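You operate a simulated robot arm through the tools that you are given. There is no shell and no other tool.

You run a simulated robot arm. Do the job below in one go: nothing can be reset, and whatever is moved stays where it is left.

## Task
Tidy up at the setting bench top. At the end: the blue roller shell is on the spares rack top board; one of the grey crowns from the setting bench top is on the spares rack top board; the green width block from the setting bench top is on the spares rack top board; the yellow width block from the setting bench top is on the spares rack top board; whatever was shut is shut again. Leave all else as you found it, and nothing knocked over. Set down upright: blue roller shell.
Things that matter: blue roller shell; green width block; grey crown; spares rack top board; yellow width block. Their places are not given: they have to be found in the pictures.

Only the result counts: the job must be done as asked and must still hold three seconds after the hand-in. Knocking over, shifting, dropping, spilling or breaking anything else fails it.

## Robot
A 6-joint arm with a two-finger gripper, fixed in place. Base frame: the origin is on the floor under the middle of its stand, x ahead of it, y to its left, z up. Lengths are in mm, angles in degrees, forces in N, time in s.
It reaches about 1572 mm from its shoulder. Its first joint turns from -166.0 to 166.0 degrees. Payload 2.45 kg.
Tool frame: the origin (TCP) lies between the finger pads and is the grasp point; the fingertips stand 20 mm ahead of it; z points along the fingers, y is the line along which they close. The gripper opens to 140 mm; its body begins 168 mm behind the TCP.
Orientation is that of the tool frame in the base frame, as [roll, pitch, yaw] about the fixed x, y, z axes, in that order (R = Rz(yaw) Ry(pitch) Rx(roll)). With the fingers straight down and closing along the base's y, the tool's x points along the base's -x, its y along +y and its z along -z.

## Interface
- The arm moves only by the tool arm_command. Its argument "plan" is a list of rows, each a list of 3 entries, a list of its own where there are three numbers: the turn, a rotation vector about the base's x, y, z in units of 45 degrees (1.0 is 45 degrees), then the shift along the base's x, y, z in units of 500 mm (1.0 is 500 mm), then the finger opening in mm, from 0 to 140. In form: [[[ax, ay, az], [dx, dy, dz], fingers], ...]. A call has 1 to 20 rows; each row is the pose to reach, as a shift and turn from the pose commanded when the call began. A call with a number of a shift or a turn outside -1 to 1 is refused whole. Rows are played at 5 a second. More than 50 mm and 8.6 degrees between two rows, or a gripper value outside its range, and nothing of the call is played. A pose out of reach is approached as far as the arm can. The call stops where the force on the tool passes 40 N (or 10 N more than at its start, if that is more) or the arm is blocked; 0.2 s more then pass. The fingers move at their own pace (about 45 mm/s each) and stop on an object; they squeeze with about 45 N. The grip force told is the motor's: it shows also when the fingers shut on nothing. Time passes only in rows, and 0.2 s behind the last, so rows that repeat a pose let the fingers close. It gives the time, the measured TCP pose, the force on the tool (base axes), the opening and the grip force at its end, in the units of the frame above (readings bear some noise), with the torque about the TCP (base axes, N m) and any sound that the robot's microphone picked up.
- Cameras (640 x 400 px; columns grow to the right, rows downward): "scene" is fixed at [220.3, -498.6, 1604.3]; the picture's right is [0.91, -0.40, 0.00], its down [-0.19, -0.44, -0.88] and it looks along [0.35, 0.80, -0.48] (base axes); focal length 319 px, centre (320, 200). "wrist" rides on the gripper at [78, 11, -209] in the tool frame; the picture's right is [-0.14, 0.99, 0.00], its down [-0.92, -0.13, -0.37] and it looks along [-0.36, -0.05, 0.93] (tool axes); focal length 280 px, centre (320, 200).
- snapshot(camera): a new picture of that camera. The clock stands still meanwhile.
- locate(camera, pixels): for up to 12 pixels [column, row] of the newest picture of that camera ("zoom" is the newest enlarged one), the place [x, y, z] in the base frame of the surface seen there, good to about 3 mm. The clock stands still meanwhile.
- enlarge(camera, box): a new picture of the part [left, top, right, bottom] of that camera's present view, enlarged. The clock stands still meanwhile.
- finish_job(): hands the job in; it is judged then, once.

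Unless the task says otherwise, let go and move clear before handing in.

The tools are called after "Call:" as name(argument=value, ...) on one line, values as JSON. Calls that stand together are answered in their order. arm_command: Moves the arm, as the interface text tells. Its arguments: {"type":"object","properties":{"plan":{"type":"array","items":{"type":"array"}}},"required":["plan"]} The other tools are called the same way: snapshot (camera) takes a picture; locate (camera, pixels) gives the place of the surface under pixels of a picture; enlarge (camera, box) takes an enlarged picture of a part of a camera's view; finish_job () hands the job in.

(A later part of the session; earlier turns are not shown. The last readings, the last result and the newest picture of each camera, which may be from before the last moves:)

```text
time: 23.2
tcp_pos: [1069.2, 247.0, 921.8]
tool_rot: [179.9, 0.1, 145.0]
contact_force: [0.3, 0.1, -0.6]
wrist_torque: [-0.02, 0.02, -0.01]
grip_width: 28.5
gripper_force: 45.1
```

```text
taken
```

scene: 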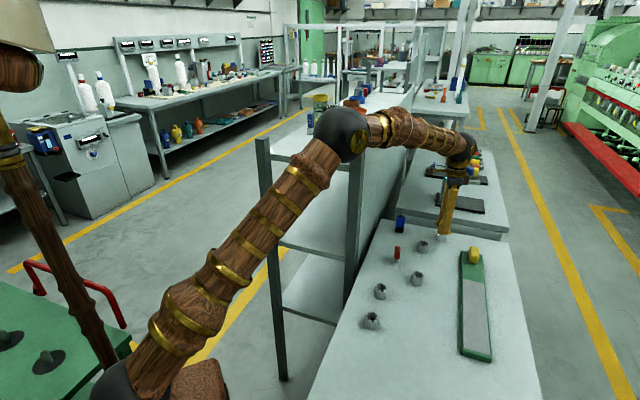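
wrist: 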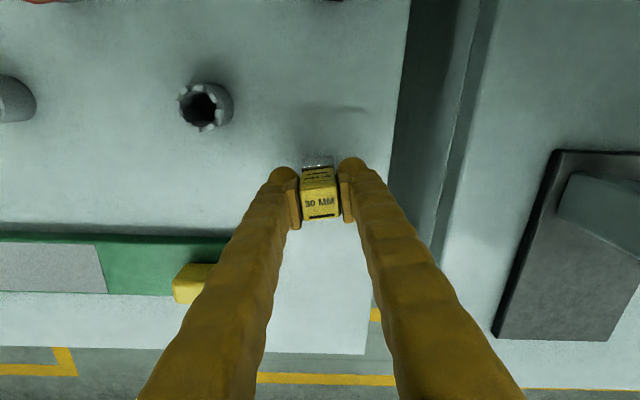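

Gripped at 28.5 mm. The elbow (scene 340,132) is low near the rack's end here, so I'll check its position for clearance.

Call:
locate(camera="scene", pixels=[[340, 132], [345, 158], [330, 118], [390, 130], [440, 140], [465, 145], [300, 190], [440, 135], [400, 148], [355, 155], [250, 260], [365, 160]])

Call:
enlarge(camera="scene", box=[240, 80, 500, 260])

```text
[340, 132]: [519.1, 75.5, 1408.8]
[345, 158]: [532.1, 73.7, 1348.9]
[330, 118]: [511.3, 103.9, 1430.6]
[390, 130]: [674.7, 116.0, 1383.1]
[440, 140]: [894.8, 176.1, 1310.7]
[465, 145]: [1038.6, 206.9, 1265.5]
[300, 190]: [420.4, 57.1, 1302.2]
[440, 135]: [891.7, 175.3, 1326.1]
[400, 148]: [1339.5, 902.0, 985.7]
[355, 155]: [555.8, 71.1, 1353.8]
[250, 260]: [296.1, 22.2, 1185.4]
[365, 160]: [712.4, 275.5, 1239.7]
```

```text
2.22 times, centred on (370, 170) of scene
```

zoom: 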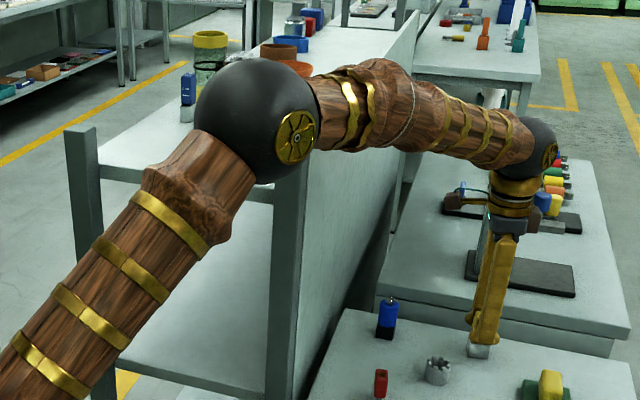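

Clear of everything. I'll lift the yellow block to z 1062, back off to (850,200), then raise to z 1360.

Call:
arm_command(plan=[[[0, 0, 0], [0, 0, 0.03], 10], [[0, 0, 0], [0, 0, 0.11], 10], [[0, 0, 0], [0, 0, 0.2], 10], [[0, 0, 0], [0, 0, 0.28], 10], [[0, 0, 0], [-0.087, -0.019, 0.28], 10], [[0, 0, 0], [-0.174, -0.039, 0.28], 10], [[0, 0, 0], [-0.261, -0.058, 0.28], 10], [[0, 0, 0], [-0.348, -0.078, 0.28], 10], [[0, 0, 0], [-0.435, -0.097, 0.28], 10], [[0, 0, 0], [-0.435, -0.097, 0.379], 10], [[0, 0, 0], [-0.435, -0.097, 0.479], 10], [[0, 0, 0], [-0.435, -0.097, 0.578], 10], [[0, 0, 0], [-0.435, -0.097, 0.677], 10], [[0, 0, 0], [-0.435, -0.097, 0.777], 10], [[0, 0, 0], [-0.435, -0.097, 0.876], 10]])

Call:
snapshot(camera="wrist")

Call:
snapshot(camera="scene")

```text
time: 26.4
tcp_pos: [849.4, 200.1, 1358.9]
tool_rot: [179.9, 0.1, 144.9]
contact_force: [-0.4, -0.8, -1.4]
wrist_torque: [-0.03, 0.04, 0.01]
grip_width: 28.8
gripper_force: 45.4
```

```text
taken
```

wrist: 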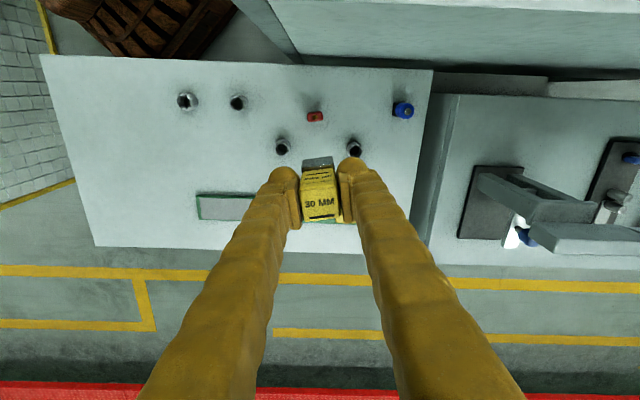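

```text
taken
```

scene: 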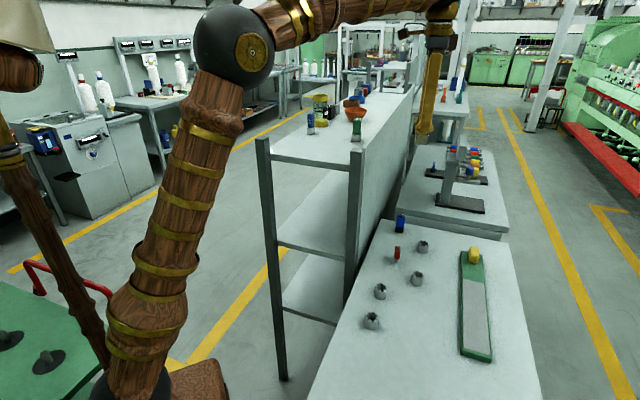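

The yellow block is secure at (849,200,1359). I'll carry it over the rack to (732,428) and lower to just above the board.

Call:
arm_command(plan=[[[0, 0, 0], [-0.039, 0.076, 0.004], 10], [[0, 0, 0], [-0.078, 0.152, 0.004], 10], [[0, 0, 0], [-0.117, 0.228, 0.004], 10], [[0, 0, 0], [-0.157, 0.304, 0.004], 10], [[0, 0, 0], [-0.196, 0.38, 0.004], 10], [[0, 0, 0], [-0.235, 0.456, 0.004], 10], [[0, 0, 0], [-0.235, 0.456, -0.06], 10], [[0, 0, 0], [-0.235, 0.456, -0.12], 10], [[0, 0, 0], [-0.235, 0.456, -0.15], 10], [[0, 0, 0], [-0.235, 0.456, -0.15], 10]])

Call:
snapshot(camera="wrist")

Call:
enlarge(camera="scene", box=[280, 60, 440, 180])

```text
time: 28.6
tcp_pos: [732.3, 426.9, 1285.3]
tool_rot: [179.9, 0.0, 144.9]
contact_force: [-0.6, 0.9, -1.9]
wrist_torque: [-0.02, 0.01, 0.04]
grip_width: 28.7
gripper_force: 44.9
```

```text
taken
```

wrist: 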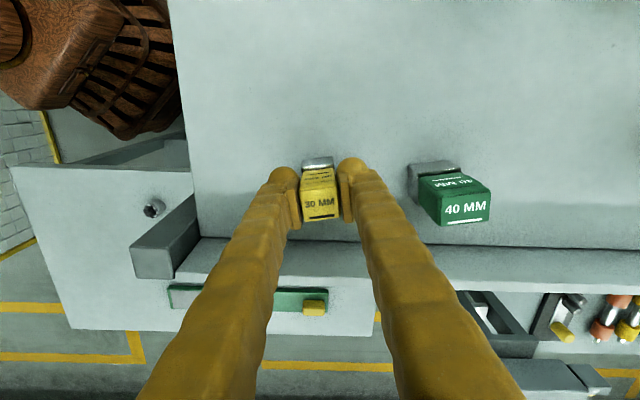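

```text
3.33 times, centred on (360, 120) of scene
```

zoom: 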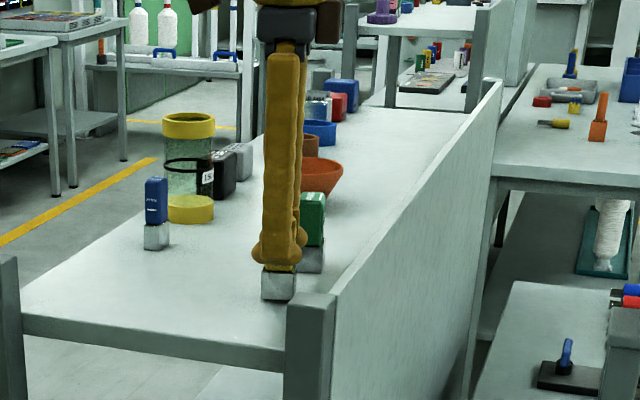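

Just above contact, free space all round. Lowering in small steps.

Call:
arm_command(plan=[[[0, 0, 0], [0, 0, -0.003], 10], [[0, 0, 0], [0, 0, -0.006], 10], [[0, 0, 0], [0, 0, -0.007], 10], [[0, 0, 0], [0, 0, -0.007], 10]])

```text
time: 29.6
tcp_pos: [732.5, 427.5, 1280.6]
tool_rot: [179.9, 0.1, 144.9]
contact_force: [0.0, -0.1, -1.6]
wrist_torque: [0.0, 0.0, 0.01]
grip_width: 28.6
gripper_force: 45.1
```

No contact yet at about 1281. I'll go down another millimetre at a time.

Call:
arm_command(plan=[[[0, 0, 0], [0, 0, -0.002], 10], [[0, 0, 0], [0, 0, -0.002], 10]])

```text
time: 30.2
tcp_pos: [732.2, 428.4, 1281.2]
tool_rot: [179.9, 0.1, 144.8]
contact_force: [3.9, 0.1, 8.8]
wrist_torque: [-0.07, -0.16, 0.01]
grip_width: 28.6
gripper_force: 44.9
```

Force z is +8.8 N, so the block is on the board. Opening to release, then rising.

Call:
arm_command(plan=[[[0, 0, 0], [0, 0, 0], 35], [[0, 0, 0], [0, 0, 0], 50], [[0, 0, 0], [0, 0, 0], 60], [[0, 0, 0], [0, 0, 0], 60], [[0, 0, 0], [0, 0, 0.04], 60], [[0, 0, 0], [0, 0, 0.12], 60], [[0, 0, 0], [0, 0, 0.2], 60]])

Call:
snapshot(camera="wrist")

Call:
enlarge(camera="scene", box=[280, 60, 440, 180])

```text
time: 31.8
tcp_pos: [731.7, 426.7, 1380.0]
tool_rot: [179.9, 0.1, 144.9]
contact_force: [0.4, 0.2, -0.8]
wrist_torque: [-0.02, 0.01, -0.01]
grip_width: 60.3
gripper_force: 0.0
```

```text
taken
```

wrist: 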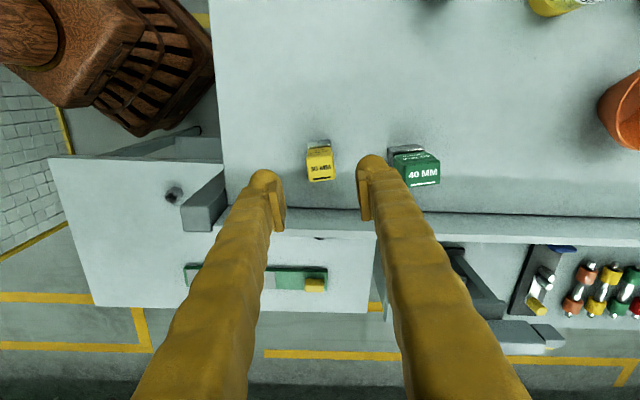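

```text
3.33 times, centred on (360, 120) of scene
```

zoom: 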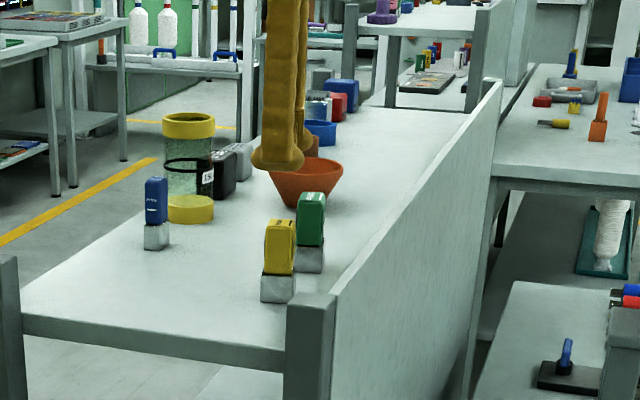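

Both blocks stand well on the board. Next I'll go to the crown near (600,8) — the most isolated one — at z 1000 for a look.

Call:
arm_command(plan=[[[0, 0, 0], [-0.026, -0.084, 0], 70], [[0, 0, 0], [-0.053, -0.168, 0], 70], [[0, 0, 0], [-0.079, -0.251, 0], 70], [[0, 0, 0], [-0.106, -0.335, 0], 70], [[0, 0, 0], [-0.132, -0.419, 0], 70], [[0, 0, 0], [-0.158, -0.503, 0], 70], [[0, 0, 0], [-0.185, -0.586, 0], 70], [[0, 0, 0], [-0.211, -0.67, 0], 70], [[0, 0, 0], [-0.238, -0.754, 0], 70], [[0, 0, 0], [-0.263, -0.838, 0], 70], [[0, 0, 0], [-0.263, -0.838, -0.095], 70], [[0, 0, 0], [-0.263, -0.838, -0.19], 70], [[0, 0, 0], [-0.263, -0.838, -0.285], 70], [[0, 0, 0], [-0.263, -0.838, -0.38], 70], [[0, 0, 0], [-0.263, -0.838, -0.475], 70], [[0, 0, 0], [-0.263, -0.838, -0.57], 70], [[0, 0, 0], [-0.263, -0.838, -0.665], 70], [[0, 0, 0], [-0.263, -0.838, -0.76], 70]])

Call:
snapshot(camera="wrist")

Call:
snapshot(camera="scene")

```text
time: 35.6
tcp_pos: [602.1, 7.7, 1002.4]
tool_rot: [179.9, 0.1, 144.8]
contact_force: [-0.7, 0.6, -0.9]
wrist_torque: [-0.03, 0.0, -0.01]
grip_width: 69.9
gripper_force: 0.0
```

```text
taken
```

wrist: 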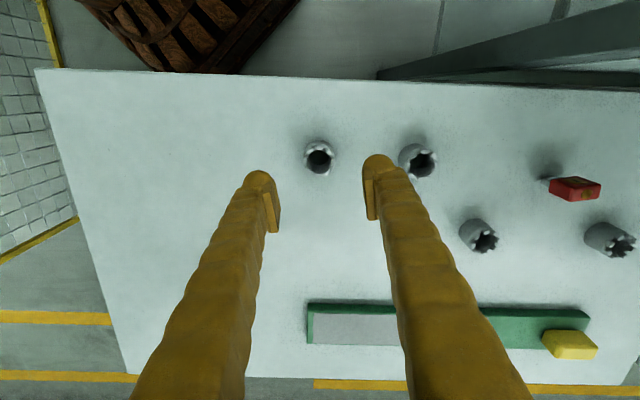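

```text
taken
```

scene: 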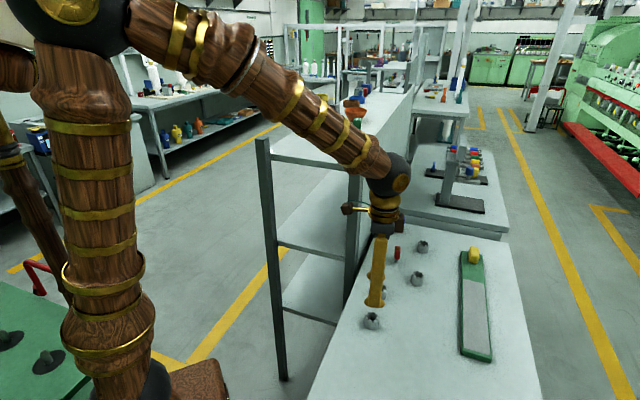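

The crown is at wrist (319,157), between the fingers. I'll zoom and measure its rim centre.

Call:
enlarge(camera="wrist", box=[290, 130, 350, 185])

```text
7.27 times, centred on (320, 158) of wrist
```

zoom: 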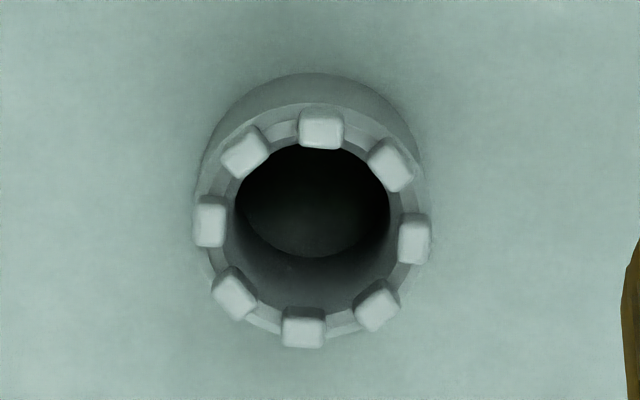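

Call:
locate(camera="zoom", pixels=[[208, 222], [415, 242], [321, 128], [304, 330], [246, 152], [376, 306], [392, 163], [234, 293], [300, 85], [210, 270], [420, 180], [320, 370]])

```text
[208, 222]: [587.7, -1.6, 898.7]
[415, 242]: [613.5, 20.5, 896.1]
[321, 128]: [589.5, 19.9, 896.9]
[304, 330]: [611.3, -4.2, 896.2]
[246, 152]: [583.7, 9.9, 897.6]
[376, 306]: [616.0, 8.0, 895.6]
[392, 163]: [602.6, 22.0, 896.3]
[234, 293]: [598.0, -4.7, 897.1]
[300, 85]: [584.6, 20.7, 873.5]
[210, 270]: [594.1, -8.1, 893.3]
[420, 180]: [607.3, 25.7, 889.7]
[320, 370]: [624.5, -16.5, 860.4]
```

The crown centre is (600.3, 8.7), right under the tool, rim at z 897. I'll descend to z ~888 and close gently.

Call:
arm_command(plan=[[[0, 0, 0], [0, 0.001, -0.08], 70], [[0, 0, 0], [0, 0.001, -0.16], 70], [[0, 0, 0], [0, 0.001, -0.225], 70], [[0, 0, 0], [0, 0.001, -0.225], 55], [[0, 0, 0], [0, 0.001, -0.225], 40], [[0, 0, 0], [0, 0.001, -0.225], 30], [[0, 0, 0], [0, 0.001, -0.225], 20], [[0, 0, 0], [0, 0.001, -0.225], 20], [[0, 0, 0], [0, 0.001, -0.225], 20]])

Call:
snapshot(camera="wrist")

Call:
enlarge(camera="scene", box=[330, 210, 460, 350])

```text
time: 37.6
tcp_pos: [604.1, 8.4, 889.4]
tool_rot: [179.9, 0.1, 144.8]
contact_force: [-0.4, -0.8, 1.4]
wrist_torque: [-0.01, 0.01, 0.0]
grip_width: 36.7
gripper_force: 44.8
```

```text
taken
```

wrist: 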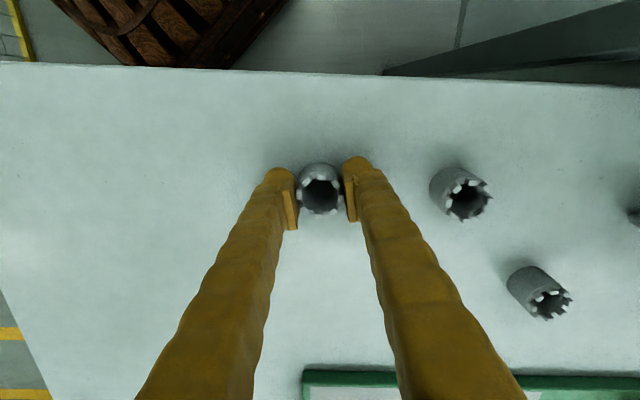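

```text
2.86 times, centred on (395, 280) of scene
```

zoom: 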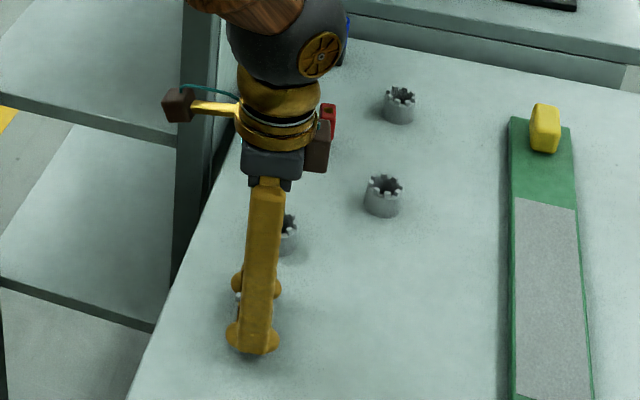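

The crown is held at 36.7 mm. I'll lift it to z 1360 and carry it over the rack's near end to about (608,438).

Call:
arm_command(plan=[[[0, 0, 0], [0, 0, 0.05], 20], [[0, 0, 0], [0, 0, 0.145], 20], [[0, 0, 0], [0, 0, 0.245], 20], [[0, 0, 0], [0, 0, 0.345], 20], [[0, 0, 0], [0, 0, 0.445], 20], [[0, 0, 0], [0, 0, 0.545], 20], [[0, 0, 0], [0, 0, 0.645], 20], [[0, 0, 0], [0, 0, 0.745], 20], [[0, 0, 0], [0, 0, 0.845], 20], [[0, 0, 0], [0, 0, 0.942], 20], [[0, 0, 0], [0.002, 0.095, 0.942], 20], [[0, 0, 0], [0.004, 0.191, 0.942], 20], [[0, 0, 0], [0.006, 0.286, 0.942], 20], [[0, 0, 0], [0.008, 0.382, 0.942], 20], [[0, 0, 0], [0.01, 0.477, 0.942], 20], [[0, 0, 0], [0.012, 0.573, 0.942], 20], [[0, 0, 0], [0.014, 0.668, 0.942], 20], [[0, 0, 0], [0.015, 0.764, 0.942], 20], [[0, 0, 0], [0.016, 0.859, 0.942], 20]])

Call:
snapshot(camera="wrist")

Call:
snapshot(camera="scene")

```text
time: 41.6
tcp_pos: [609.2, 440.2, 1359.2]
tool_rot: [179.9, 0.0, 144.8]
contact_force: [-1.1, 0.1, -0.7]
wrist_torque: [0.02, -0.06, 0.0]
grip_width: 36.5
gripper_force: 45.4
```

```text
taken
```

wrist: 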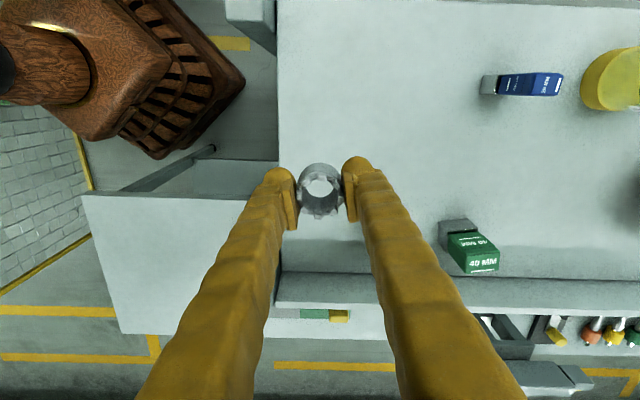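

```text
taken
```

scene: 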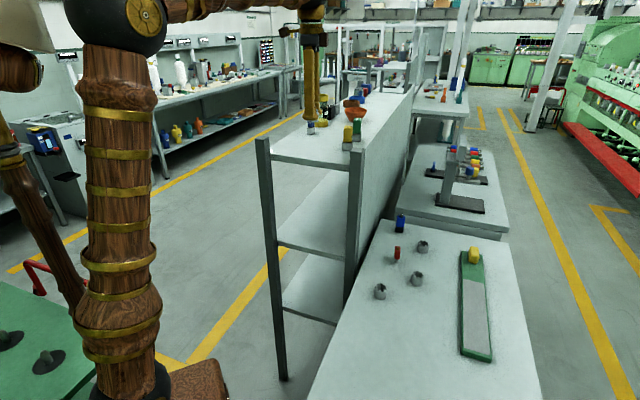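

The crown is over the rack's near end. I'll verify the board's edge position and where the crown will land.

Call:
locate(camera="wrist", pixels=[[282, 100], [280, 150], [275, 60], [320, 140], [400, 140], [290, 160], [245, 20], [490, 85], [450, 225], [350, 240], [282, 40], [400, 60]])

```text
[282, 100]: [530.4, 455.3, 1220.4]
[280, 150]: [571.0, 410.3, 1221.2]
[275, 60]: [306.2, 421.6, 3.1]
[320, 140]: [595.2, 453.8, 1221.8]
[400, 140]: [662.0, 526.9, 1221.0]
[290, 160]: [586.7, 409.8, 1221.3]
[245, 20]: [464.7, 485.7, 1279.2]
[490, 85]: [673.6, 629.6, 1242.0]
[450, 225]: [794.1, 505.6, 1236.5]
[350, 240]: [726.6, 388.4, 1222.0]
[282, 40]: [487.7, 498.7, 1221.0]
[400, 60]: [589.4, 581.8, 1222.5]
```

Edge is at u≈695; I'll shift 12 mm inward and lower the crown to just above the board.

Call:
arm_command(plan=[[[0, 0, 0], [0.02, 0.016, -0.05], 20], [[0, 0, 0], [0.02, 0.016, -0.13], 20], [[0, 0, 0], [0.02, 0.016, -0.19], 20], [[0, 0, 0], [0.02, 0.016, -0.217], 20], [[0, 0, 0], [0.02, 0.016, -0.217], 20]])

Call:
snapshot(camera="wrist")

Call:
enlarge(camera="scene", box=[250, 60, 410, 180])

```text
time: 42.8
tcp_pos: [618.3, 445.4, 1250.5]
tool_rot: [180.0, 0.1, 144.9]
contact_force: [0.1, 0.5, -0.1]
wrist_torque: [0.02, 0.0, 0.0]
grip_width: 36.6
gripper_force: 45.0
```

```text
taken
```

wrist: 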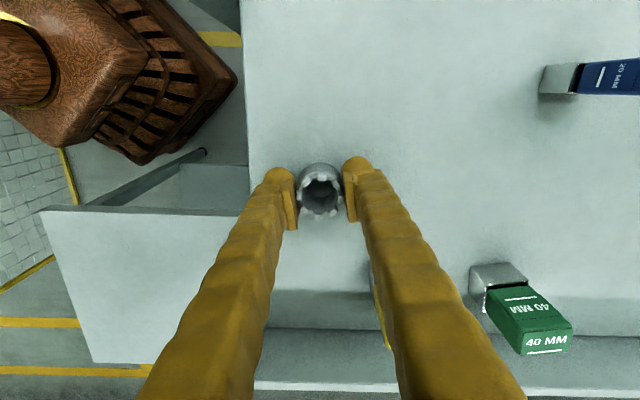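

```text
3.33 times, centred on (330, 120) of scene
```

zoom: 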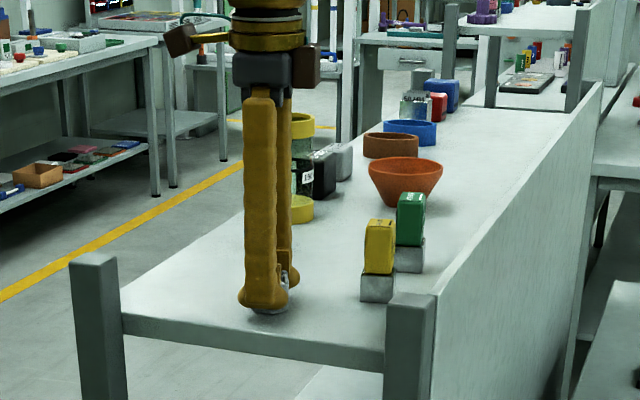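

Call:
arm_command(plan=[[[0, 0, 0], [0, 0, -0.003], 20], [[0, 0, 0], [0, 0, -0.005], 20], [[0, 0, 0], [0, 0, -0.005], 20]])

```text
time: 43.6
tcp_pos: [617.9, 444.6, 1249.1]
tool_rot: [179.9, 0.1, 144.9]
contact_force: [-1.1, 4.1, 13.5]
wrist_torque: [0.02, 0.09, 0.0]
grip_width: 36.5
gripper_force: 45.0
```

Force z of 13.5 N shows the crown rests on the board. I'll release and rise.

Call:
arm_command(plan=[[[0, 0, 0], [0, 0, 0.001], 45], [[0, 0, 0], [0, 0, 0.001], 60], [[0, 0, 0], [0, 0, 0.001], 70], [[0, 0, 0], [0, 0, 0.001], 70], [[0, 0, 0], [0, 0, 0.05], 70], [[0, 0, 0], [0, 0, 0.14], 70], [[0, 0, 0], [0, 0, 0.23], 70]])

Call:
snapshot(camera="wrist")

Call:
enlarge(camera="scene", box=[250, 60, 410, 180])

```text
time: 45.2
tcp_pos: [620.3, 445.5, 1361.4]
tool_rot: [180.0, 0.1, 144.9]
contact_force: [-0.7, -0.3, -0.8]
wrist_torque: [-0.03, 0.02, -0.01]
grip_width: 69.9
gripper_force: 0.0
```

```text
taken
```

wrist: 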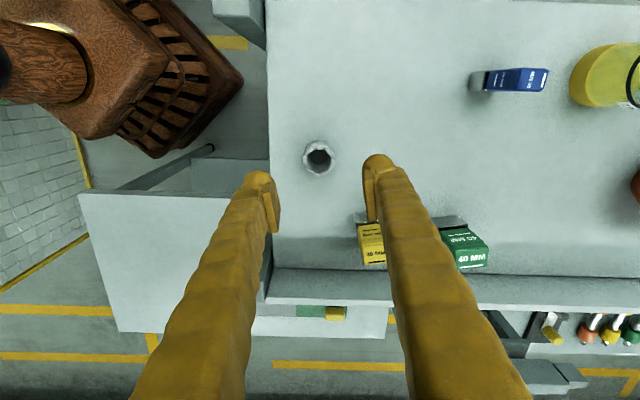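

```text
3.33 times, centred on (330, 120) of scene
```

zoom: 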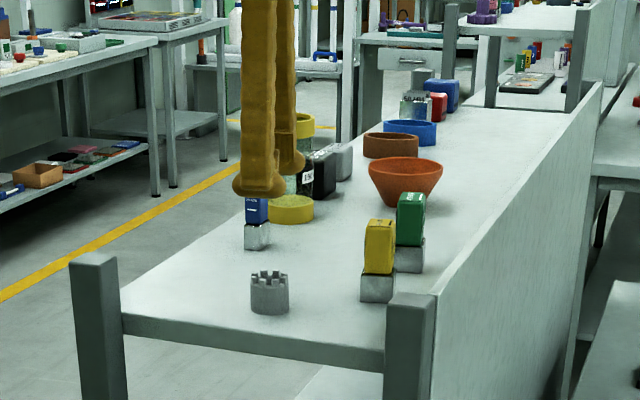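

The crown stands on the board. Now for the shell: I'll come back over the bench to (850,150,1100), turning to yaw 135, before tilting the tool so the wrist stays away from the rack panel.

Call:
arm_command(plan=[[[0, 0, -0.028], [0.058, -0.074, 0], 70], [[0, 0, -0.055], [0.115, -0.148, 0], 70], [[0, 0, -0.083], [0.173, -0.222, 0], 70], [[0, 0, -0.11], [0.231, -0.296, 0], 70], [[0, 0, -0.138], [0.288, -0.37, 0], 70], [[0, 0, -0.166], [0.346, -0.443, 0], 70], [[0, 0, -0.194], [0.403, -0.517, 0], 70], [[0, 0, -0.222], [0.461, -0.591, 0], 70], [[0, 0, -0.222], [0.461, -0.591, -0.09], 70], [[0, 0, -0.222], [0.461, -0.591, -0.18], 70], [[0, 0, -0.222], [0.461, -0.591, -0.27], 70], [[0, 0, -0.222], [0.461, -0.591, -0.36], 70], [[0, 0, -0.222], [0.461, -0.591, -0.45], 70], [[0, 0, -0.222], [0.461, -0.591, -0.522], 70]])

Call:
arm_command(plan=[[[0.065, 0.065, 0], [0, 0, 0], 70], [[0.131, 0.131, 0], [0, 0, 0], 70], [[0.196, 0.196, 0], [0, 0, 0], 70], [[0.262, 0.262, 0], [0, 0, 0], 70], [[0.327, 0.327, 0], [0, 0, 0], 70], [[0.393, 0.393, 0], [0, 0, 0], 70], [[0.393, 0.393, 0], [0, 0, 0], 70]])

Call:
snapshot(camera="wrist")

Call:
snapshot(camera="scene")

```text
time: 48.2
tcp_pos: [853.1, 150.6, 1101.8]
tool_rot: [179.8, 0.2, 135.0]
contact_force: [1.0, -0.5, -0.1]
wrist_torque: [0.02, 0.02, -0.02]
grip_width: 70.0
gripper_force: 0.0
```

```text
time: 49.8
tcp_pos: [849.3, 150.4, 1103.4]
tool_rot: [180.0, -25.0, 134.9]
contact_force: [-0.1, -0.3, -0.3]
wrist_torque: [0.0, -0.01, 0.01]
grip_width: 70.1
gripper_force: 0.1
```

```text
taken
```

wrist: 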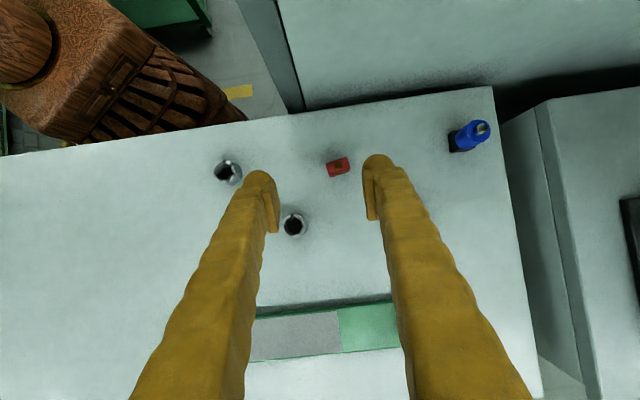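

```text
taken
```

scene: 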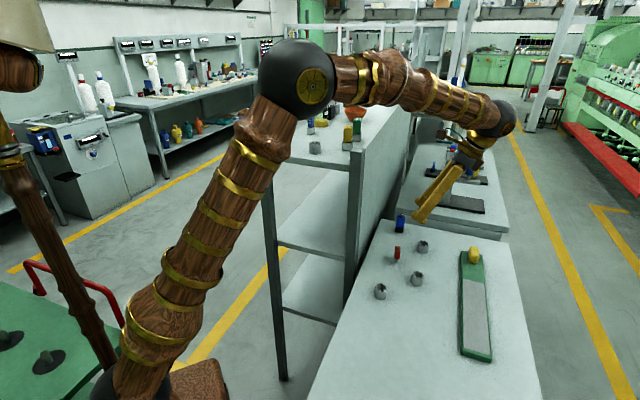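

The tilt is right (tool [180,-25,135]) and the forearm stays well away from the rack. I'll move to above the shell at z 1010.

Call:
arm_command(plan=[[[0, 0, 0], [0.034, 0.07, -0.03], 70], [[0, 0, 0], [0.069, 0.14, -0.061], 70], [[0, 0, 0], [0.103, 0.21, -0.092], 70], [[0, 0, 0], [0.137, 0.281, -0.122], 70], [[0, 0, 0], [0.172, 0.351, -0.153], 70], [[0, 0, 0], [0.206, 0.421, -0.184], 70], [[0, 0, 0], [0.206, 0.421, -0.184], 70]])

Call:
snapshot(camera="wrist")

Call:
snapshot(camera="scene")

```text
time: 51.4
tcp_pos: [954.1, 359.9, 1009.7]
tool_rot: [180.0, -24.9, 135.0]
contact_force: [-0.9, 0.6, -0.1]
wrist_torque: [0.04, 0.04, -0.01]
grip_width: 70.1
gripper_force: 0.0
```

```text
taken
```

wrist: 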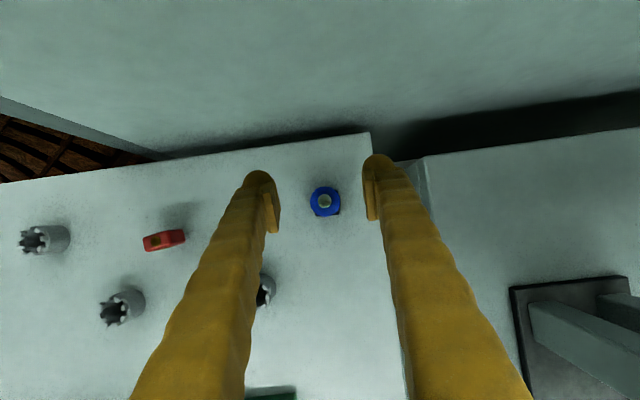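

```text
taken
```

scene: 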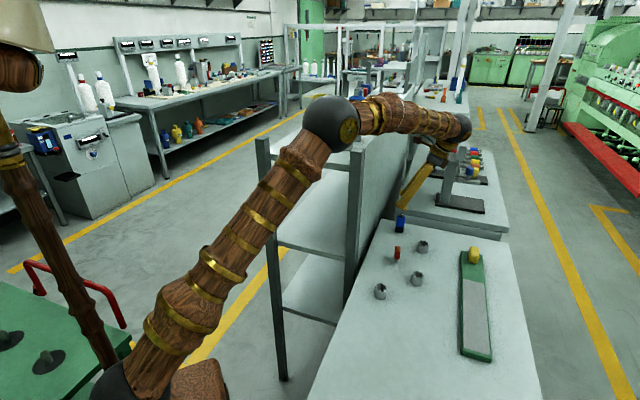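

The shell is at wrist (325,201), viewed almost straight down. I'll zoom for a precise centre.

Call:
enlarge(camera="wrist", box=[295, 175, 355, 230])

```text
7.27 times, centred on (325, 202) of wrist
```

zoom: 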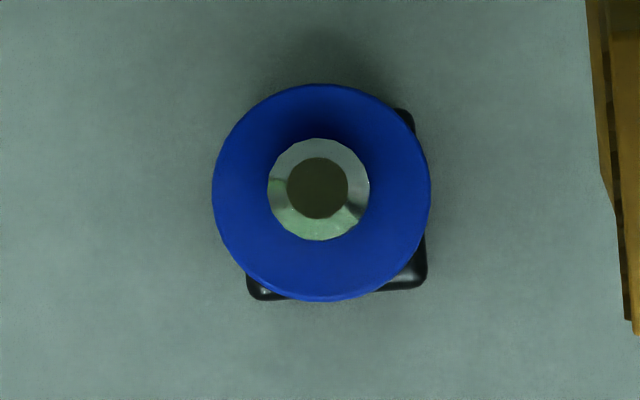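

Call:
locate(camera="zoom", pixels=[[218, 193], [424, 193], [321, 90], [321, 296], [250, 122], [392, 264], [392, 122], [250, 264], [318, 188], [411, 115], [420, 280], [255, 292]])

```text
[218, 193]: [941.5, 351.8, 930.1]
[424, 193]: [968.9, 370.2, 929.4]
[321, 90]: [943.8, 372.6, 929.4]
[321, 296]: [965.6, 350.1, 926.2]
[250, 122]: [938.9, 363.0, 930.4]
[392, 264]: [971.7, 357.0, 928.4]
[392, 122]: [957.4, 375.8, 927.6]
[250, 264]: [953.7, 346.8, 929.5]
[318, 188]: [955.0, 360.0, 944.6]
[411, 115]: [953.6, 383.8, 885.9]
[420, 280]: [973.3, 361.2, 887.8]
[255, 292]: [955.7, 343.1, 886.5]
```

The shell centre is about (955.2, 360.9), base top about z 887. I'll take repeat readings of the tool pose for accurate centring.

Call:
arm_command(plan=[[[0, 0, 0], [0, 0, 0], 60]])

Call:
arm_command(plan=[[[0, 0, 0], [0, 0, 0], 60]])

Call:
arm_command(plan=[[[0, 0, 0], [0, 0, 0], 60]])

Call:
arm_command(plan=[[[0, 0, 0], [0, 0, 0], 60]])

Call:
snapshot(camera="wrist")

Call:
enlarge(camera="wrist", box=[255, 140, 395, 260])

```text
time: 51.8
tcp_pos: [953.6, 360.8, 1009.5]
tool_rot: [179.9, -24.8, 134.9]
contact_force: [0.5, -0.5, 0.5]
wrist_torque: [-0.02, -0.02, 0.02]
grip_width: 60.1
gripper_force: 0.1
```

```text
time: 52.2
tcp_pos: [952.6, 360.1, 1010.0]
tool_rot: [180.0, -24.8, 134.9]
contact_force: [0.6, 0.8, -0.3]
wrist_torque: [0.01, 0.03, 0.01]
grip_width: 60.4
gripper_force: 0.1
```

```text
time: 52.6
tcp_pos: [953.4, 361.1, 1009.2]
tool_rot: [180.0, -24.9, 134.9]
contact_force: [0.4, 0.1, -0.8]
wrist_torque: [-0.03, 0.02, 0.04]
grip_width: 59.9
gripper_force: 0.1
```

```text
time: 53.0
tcp_pos: [953.2, 360.3, 1010.0]
tool_rot: [179.9, -24.9, 134.8]
contact_force: [0.5, 0.2, -0.5]
wrist_torque: [-0.01, 0.01, -0.02]
grip_width: 60.1
gripper_force: 0.1
```

```text
taken
```

wrist: 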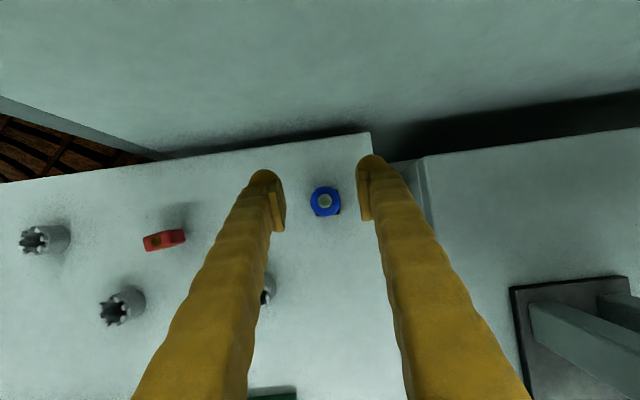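

```text
3.33 times, centred on (325, 200) of wrist
```

zoom: 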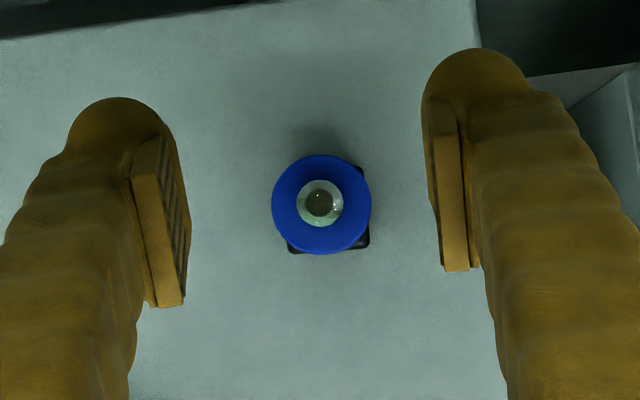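

Mean TCP is (953.4,360.4), so the shell is 1-2 mm further out. I'll correct by (1.5,0.4) and descend to z 917 with fingers still open, then look at the gaps.

Call:
arm_command(plan=[[[0, 0, 0], [0.003, 0.001, -0.06], 60], [[0, 0, 0], [0.003, 0.001, -0.12], 60], [[0, 0, 0], [0.003, 0.001, -0.16], 60], [[0, 0, 0], [0.003, 0.001, -0.185], 60], [[0, 0, 0], [0.003, 0.001, -0.185], 60]])

Call:
snapshot(camera="wrist")

Call:
enlarge(camera="wrist", box=[255, 140, 395, 260])

Call:
snapshot(camera="scene")

Call:
enlarge(camera="scene", box=[360, 120, 500, 260])

```text
time: 54.2
tcp_pos: [953.4, 361.4, 918.5]
tool_rot: [-180.0, -24.8, 134.9]
contact_force: [0.1, 0.7, 0.2]
wrist_torque: [0.01, 0.0, 0.0]
grip_width: 60.2
gripper_force: 0.0
```

```text
taken
```

wrist: 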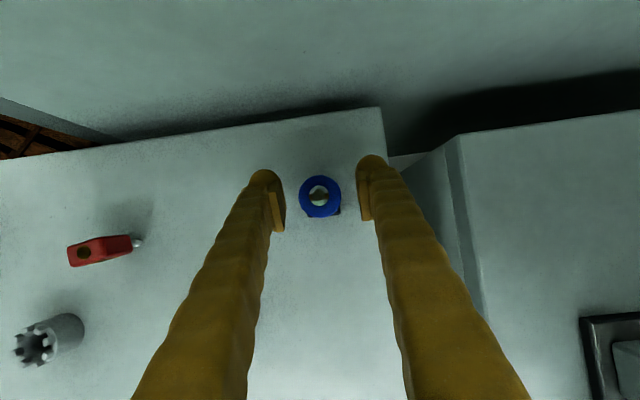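

```text
3.33 times, centred on (325, 200) of wrist
```

zoom: 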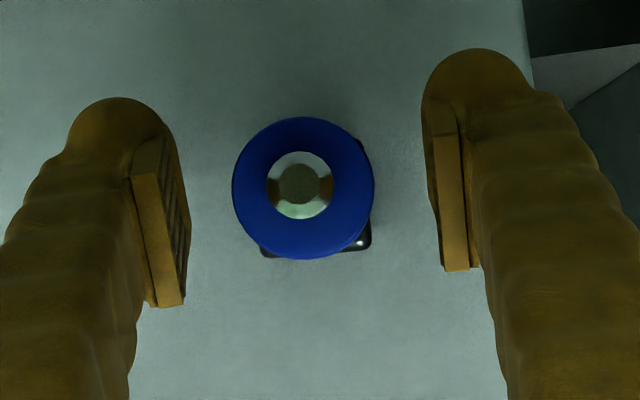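

```text
taken
```

scene: 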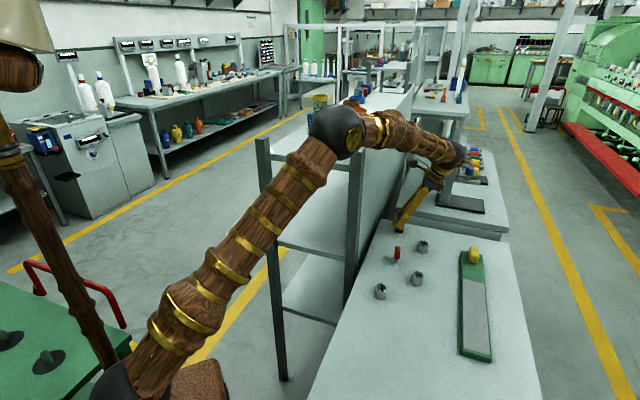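

```text
2.86 times, centred on (430, 190) of scene
```

zoom: 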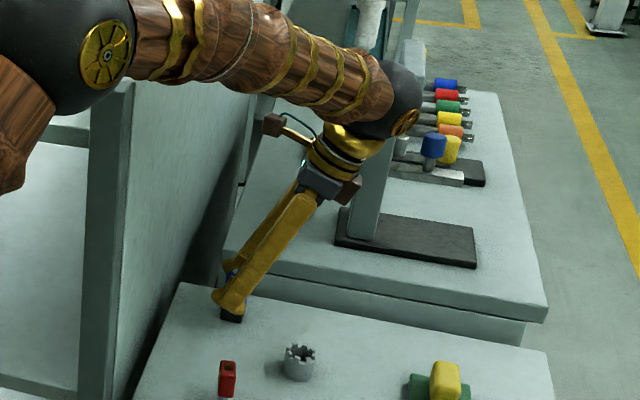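

The fingers straddle the shell with no contact; the shell spans zoom columns 232–375. I'll locate pad faces and shell rim together to check centring.

Call:
enlarge(camera="wrist", box=[255, 140, 395, 260])

Call:
locate(camera="zoom", pixels=[[178, 200], [182, 230], [184, 260], [175, 180], [435, 180], [438, 210], [442, 240], [444, 260], [236, 188], [371, 188], [303, 121], [303, 254]])

Call:
locate(camera="zoom", pixels=[[258, 140], [348, 236], [348, 140], [258, 236], [240, 165], [367, 212], [240, 212], [367, 165], [280, 125], [327, 252], [280, 252], [327, 125]])

```text
3.33 times, centred on (325, 200) of wrist
```

zoom: 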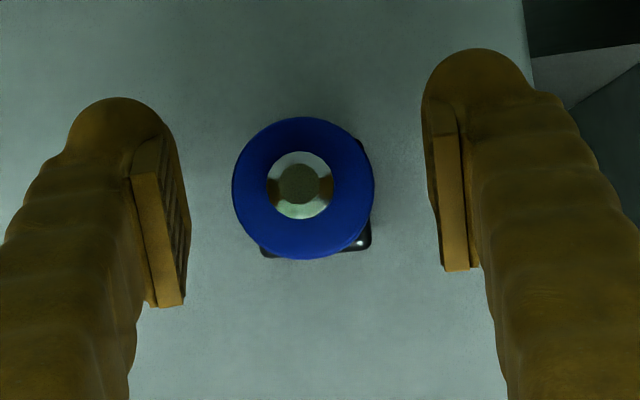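

```text
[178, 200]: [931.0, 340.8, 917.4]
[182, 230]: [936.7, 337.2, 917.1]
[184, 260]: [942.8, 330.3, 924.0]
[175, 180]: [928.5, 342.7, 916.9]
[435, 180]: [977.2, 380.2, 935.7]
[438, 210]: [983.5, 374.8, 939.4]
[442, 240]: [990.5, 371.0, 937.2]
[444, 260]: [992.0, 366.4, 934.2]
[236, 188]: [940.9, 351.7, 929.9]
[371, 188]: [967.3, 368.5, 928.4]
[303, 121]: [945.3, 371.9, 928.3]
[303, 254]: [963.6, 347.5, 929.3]
```

```text
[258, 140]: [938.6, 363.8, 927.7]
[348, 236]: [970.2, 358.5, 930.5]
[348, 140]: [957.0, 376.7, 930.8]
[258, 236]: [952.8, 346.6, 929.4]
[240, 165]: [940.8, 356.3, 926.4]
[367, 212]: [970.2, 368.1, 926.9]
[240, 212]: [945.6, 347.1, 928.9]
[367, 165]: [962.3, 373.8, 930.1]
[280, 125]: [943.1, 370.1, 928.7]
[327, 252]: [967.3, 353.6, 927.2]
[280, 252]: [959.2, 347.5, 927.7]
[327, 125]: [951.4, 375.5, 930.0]
```

Shell centre computes to u=930.4 versus the pads' midpoint at about 929.8–930.6, so it's centred within ~0.6 mm. I'll close partially to 38 mm and check the gaps.

Call:
arm_command(plan=[[[0, 0, 0], [0, 0, 0], 50], [[0, 0, 0], [0, 0, 0], 42], [[0, 0, 0], [0, 0, 0], 38], [[0, 0, 0], [0, 0, 0], 38]])

Call:
enlarge(camera="wrist", box=[275, 155, 375, 240])

```text
time: 55.2
tcp_pos: [953.0, 362.1, 918.7]
tool_rot: [-180.0, -24.9, 134.9]
contact_force: [0.1, 0.0, 0.2]
wrist_torque: [-0.02, 0.02, 0.01]
grip_width: 37.9
gripper_force: 0.1
```

```text
4.71 times, centred on (325, 198) of wrist
```

zoom: 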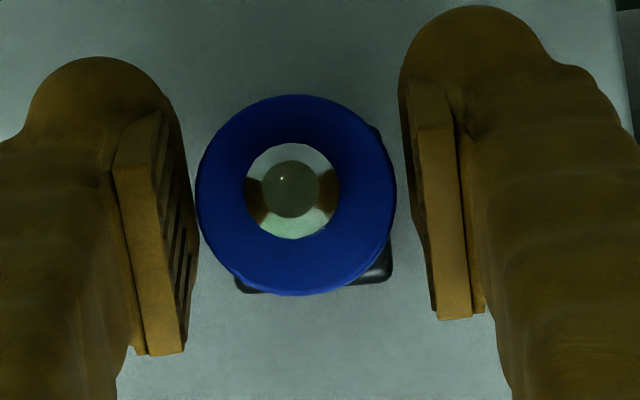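

Call:
locate(camera="zoom", pixels=[[170, 200], [175, 240], [182, 280], [168, 170], [184, 240], [421, 150], [424, 190], [428, 230], [433, 280], [415, 150], [418, 200], [424, 250]])

Call:
locate(camera="zoom", pixels=[[201, 195], [391, 195], [296, 100], [296, 290], [230, 128], [362, 262], [362, 128], [230, 262], [207, 165], [385, 225], [207, 225], [385, 165]])

```text
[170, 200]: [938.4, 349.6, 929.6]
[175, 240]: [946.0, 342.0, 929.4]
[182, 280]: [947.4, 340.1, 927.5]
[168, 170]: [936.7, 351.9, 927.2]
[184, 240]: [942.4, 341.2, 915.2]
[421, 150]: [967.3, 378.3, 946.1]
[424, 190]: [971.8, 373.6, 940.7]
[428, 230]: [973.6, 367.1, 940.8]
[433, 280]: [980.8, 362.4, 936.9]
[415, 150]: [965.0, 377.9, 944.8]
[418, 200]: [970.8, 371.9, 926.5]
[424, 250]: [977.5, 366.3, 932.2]
```

```text
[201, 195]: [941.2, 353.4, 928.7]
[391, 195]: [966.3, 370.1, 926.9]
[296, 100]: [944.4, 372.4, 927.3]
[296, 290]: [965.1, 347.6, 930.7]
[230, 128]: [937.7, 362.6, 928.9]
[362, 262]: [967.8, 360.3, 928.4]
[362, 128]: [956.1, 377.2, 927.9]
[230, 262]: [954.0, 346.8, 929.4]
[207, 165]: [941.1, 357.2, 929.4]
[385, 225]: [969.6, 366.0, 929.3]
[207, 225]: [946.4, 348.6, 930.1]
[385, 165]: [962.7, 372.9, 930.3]
```

Pads' midpoint is u≈930.2 and the shell's centre u≈930.3 — well centred. I'll close slowly onto the shell.

Call:
arm_command(plan=[[[0, 0, 0], [0, 0, 0], 36], [[0, 0, 0], [0, 0, 0], 34], [[0, 0, 0], [0, 0, 0], 33], [[0, 0, 0], [0, 0, 0], 32], [[0, 0, 0], [0, 0, 0], 31], [[0, 0, 0], [0, 0, 0], 29], [[0, 0, 0], [0, 0, 0], 25], [[0, 0, 0], [0, 0, 0], 20], [[0, 0, 0], [0, 0, 0], 20]])

Call:
enlarge(camera="wrist", box=[275, 155, 375, 240])

Call:
enlarge(camera="scene", box=[370, 180, 450, 240])

```text
time: 57.2
tcp_pos: [954.1, 361.0, 917.8]
tool_rot: [179.9, -24.8, 134.9]
contact_force: [-0.2, 0.2, -0.2]
wrist_torque: [0.0, 0.01, -0.01]
grip_width: 31.1
gripper_force: 45.5
```

```text
4.71 times, centred on (325, 198) of wrist
```

zoom: 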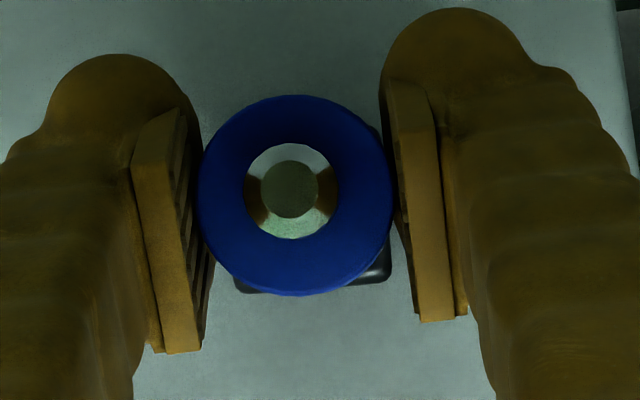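

```text
6.67 times, centred on (410, 210) of scene
```

zoom: 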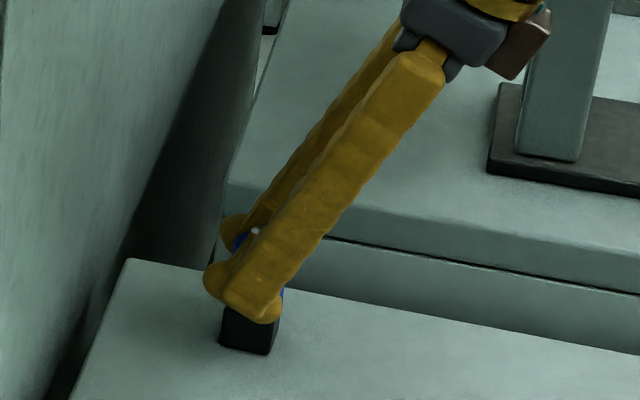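

Gripped at 31.1 mm with no side force and the stand unmoved. I'll lift straight up slowly 15 mm and watch the forces.

Call:
arm_command(plan=[[[0, 0, 0], [0, 0, 0.006], 20], [[0, 0, 0], [0, 0, 0.012], 20], [[0, 0, 0], [0, 0, 0.018], 20], [[0, 0, 0], [0, 0, 0.024], 20], [[0, 0, 0], [0, 0, 0.03], 20]])

Call:
enlarge(camera="scene", box=[370, 180, 450, 240])

Call:
enlarge(camera="wrist", box=[275, 155, 375, 240])

```text
time: 58.4
tcp_pos: [954.1, 361.4, 932.9]
tool_rot: [-179.9, -25.0, 134.9]
contact_force: [0.1, -1.2, -2.6]
wrist_torque: [0.02, -0.03, -0.02]
grip_width: 31.3
gripper_force: 44.5
```

```text
6.67 times, centred on (410, 210) of scene
```

zoom: 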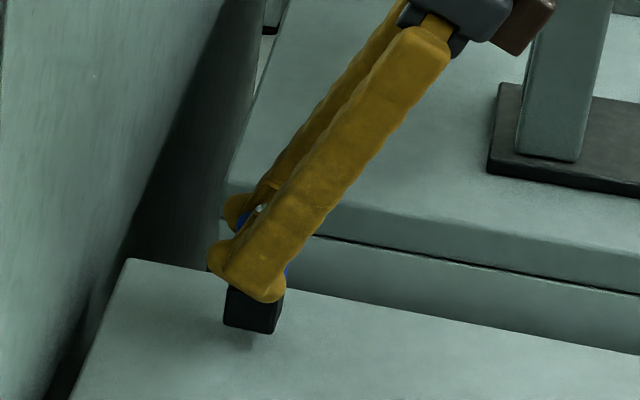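

```text
4.71 times, centred on (325, 198) of wrist
```

zoom: 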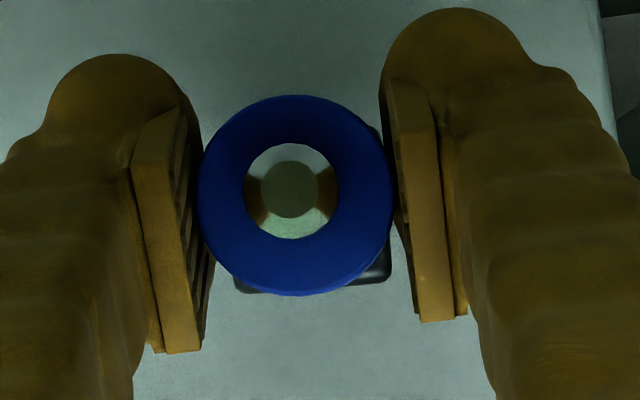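

The black foot rose together with the blue shell (scene zoom (250,310), pin unchanged relative to the rim), so shell, pin and foot are one piece, about 0.27 kg. I'll lift on and retreat parallel to the rack panel toward (650,60), then rise to z 1370.

Call:
arm_command(plan=[[[0, 0, 0], [0, 0, 0.06], 20], [[0, 0, 0], [0, 0, 0.14], 20], [[0, 0, 0], [0, 0, 0.22], 20], [[0, 0, 0], [0, 0, 0.254], 20]])

Call:
snapshot(camera="wrist")

Call:
enlarge(camera="scene", box=[360, 120, 500, 260])

```text
time: 59.4
tcp_pos: [955.9, 363.6, 1060.3]
tool_rot: [-180.0, -24.9, 134.9]
contact_force: [0.4, 0.2, -2.3]
wrist_torque: [0.01, 0.02, 0.04]
grip_width: 31.1
gripper_force: 45.9
```

```text
taken
```

wrist: 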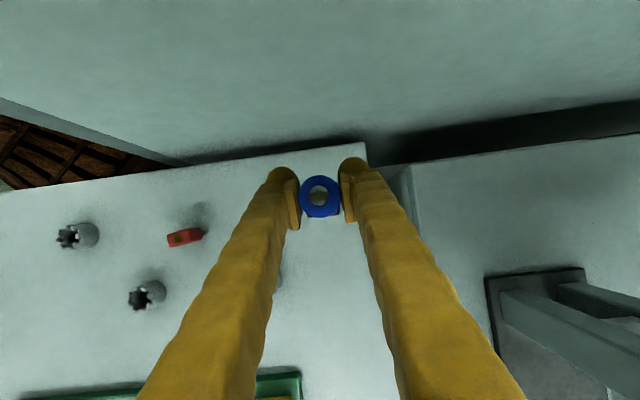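

```text
2.86 times, centred on (430, 190) of scene
```

zoom: 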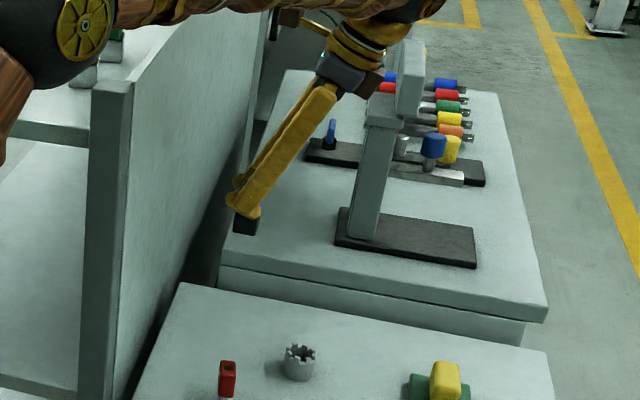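

The whole piece is off the bench and held. Continuing: retreat along the bench, then rise to z 1370.

Call:
arm_command(plan=[[[0, 0, 0], [-0.068, -0.067, 0], 20], [[0, 0, 0], [-0.135, -0.134, 0], 20], [[0, 0, 0], [-0.203, -0.201, 0], 20], [[0, 0, 0], [-0.271, -0.268, 0], 20], [[0, 0, 0], [-0.338, -0.335, 0], 20], [[0, 0, 0], [-0.406, -0.402, 0], 20], [[0, 0, 0], [-0.474, -0.469, 0], 20], [[0, 0, 0], [-0.541, -0.536, 0], 20], [[0, 0, 0], [-0.609, -0.603, 0], 20], [[0, 0, 0], [-0.609, -0.603, 0.089], 20], [[0, 0, 0], [-0.609, -0.603, 0.177], 20], [[0, 0, 0], [-0.609, -0.603, 0.266], 20], [[0, 0, 0], [-0.609, -0.603, 0.354], 20], [[0, 0, 0], [-0.609, -0.603, 0.443], 20], [[0, 0, 0], [-0.609, -0.603, 0.532], 20], [[0, 0, 0], [-0.609, -0.603, 0.62], 20]])

Call:
snapshot(camera="wrist")

Call:
snapshot(camera="scene")

```text
time: 62.8
tcp_pos: [652.2, 60.9, 1371.2]
tool_rot: [180.0, -25.0, 134.9]
contact_force: [0.3, -0.3, -2.0]
wrist_torque: [0.05, -0.01, 0.01]
grip_width: 31.2
gripper_force: 45.2
```

```text
taken
```

wrist: 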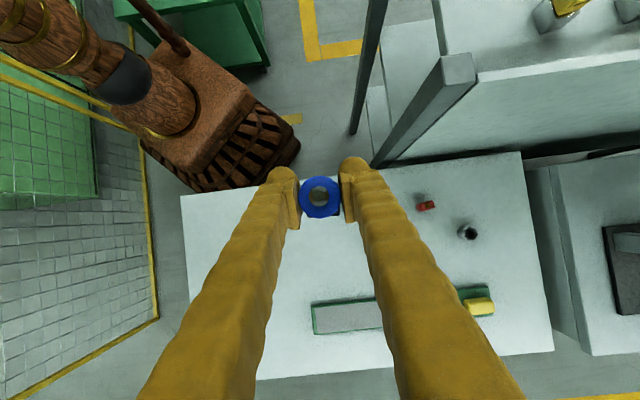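

```text
taken
```

scene: 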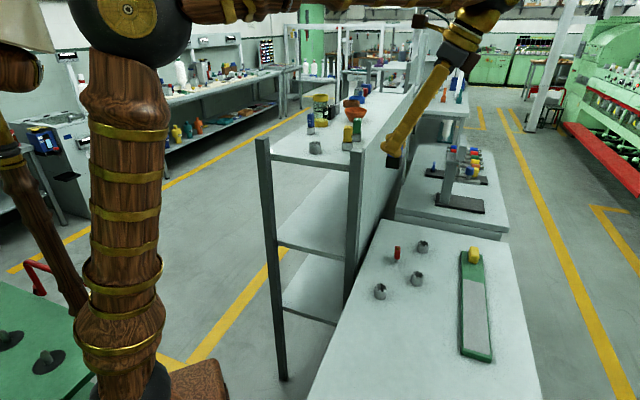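

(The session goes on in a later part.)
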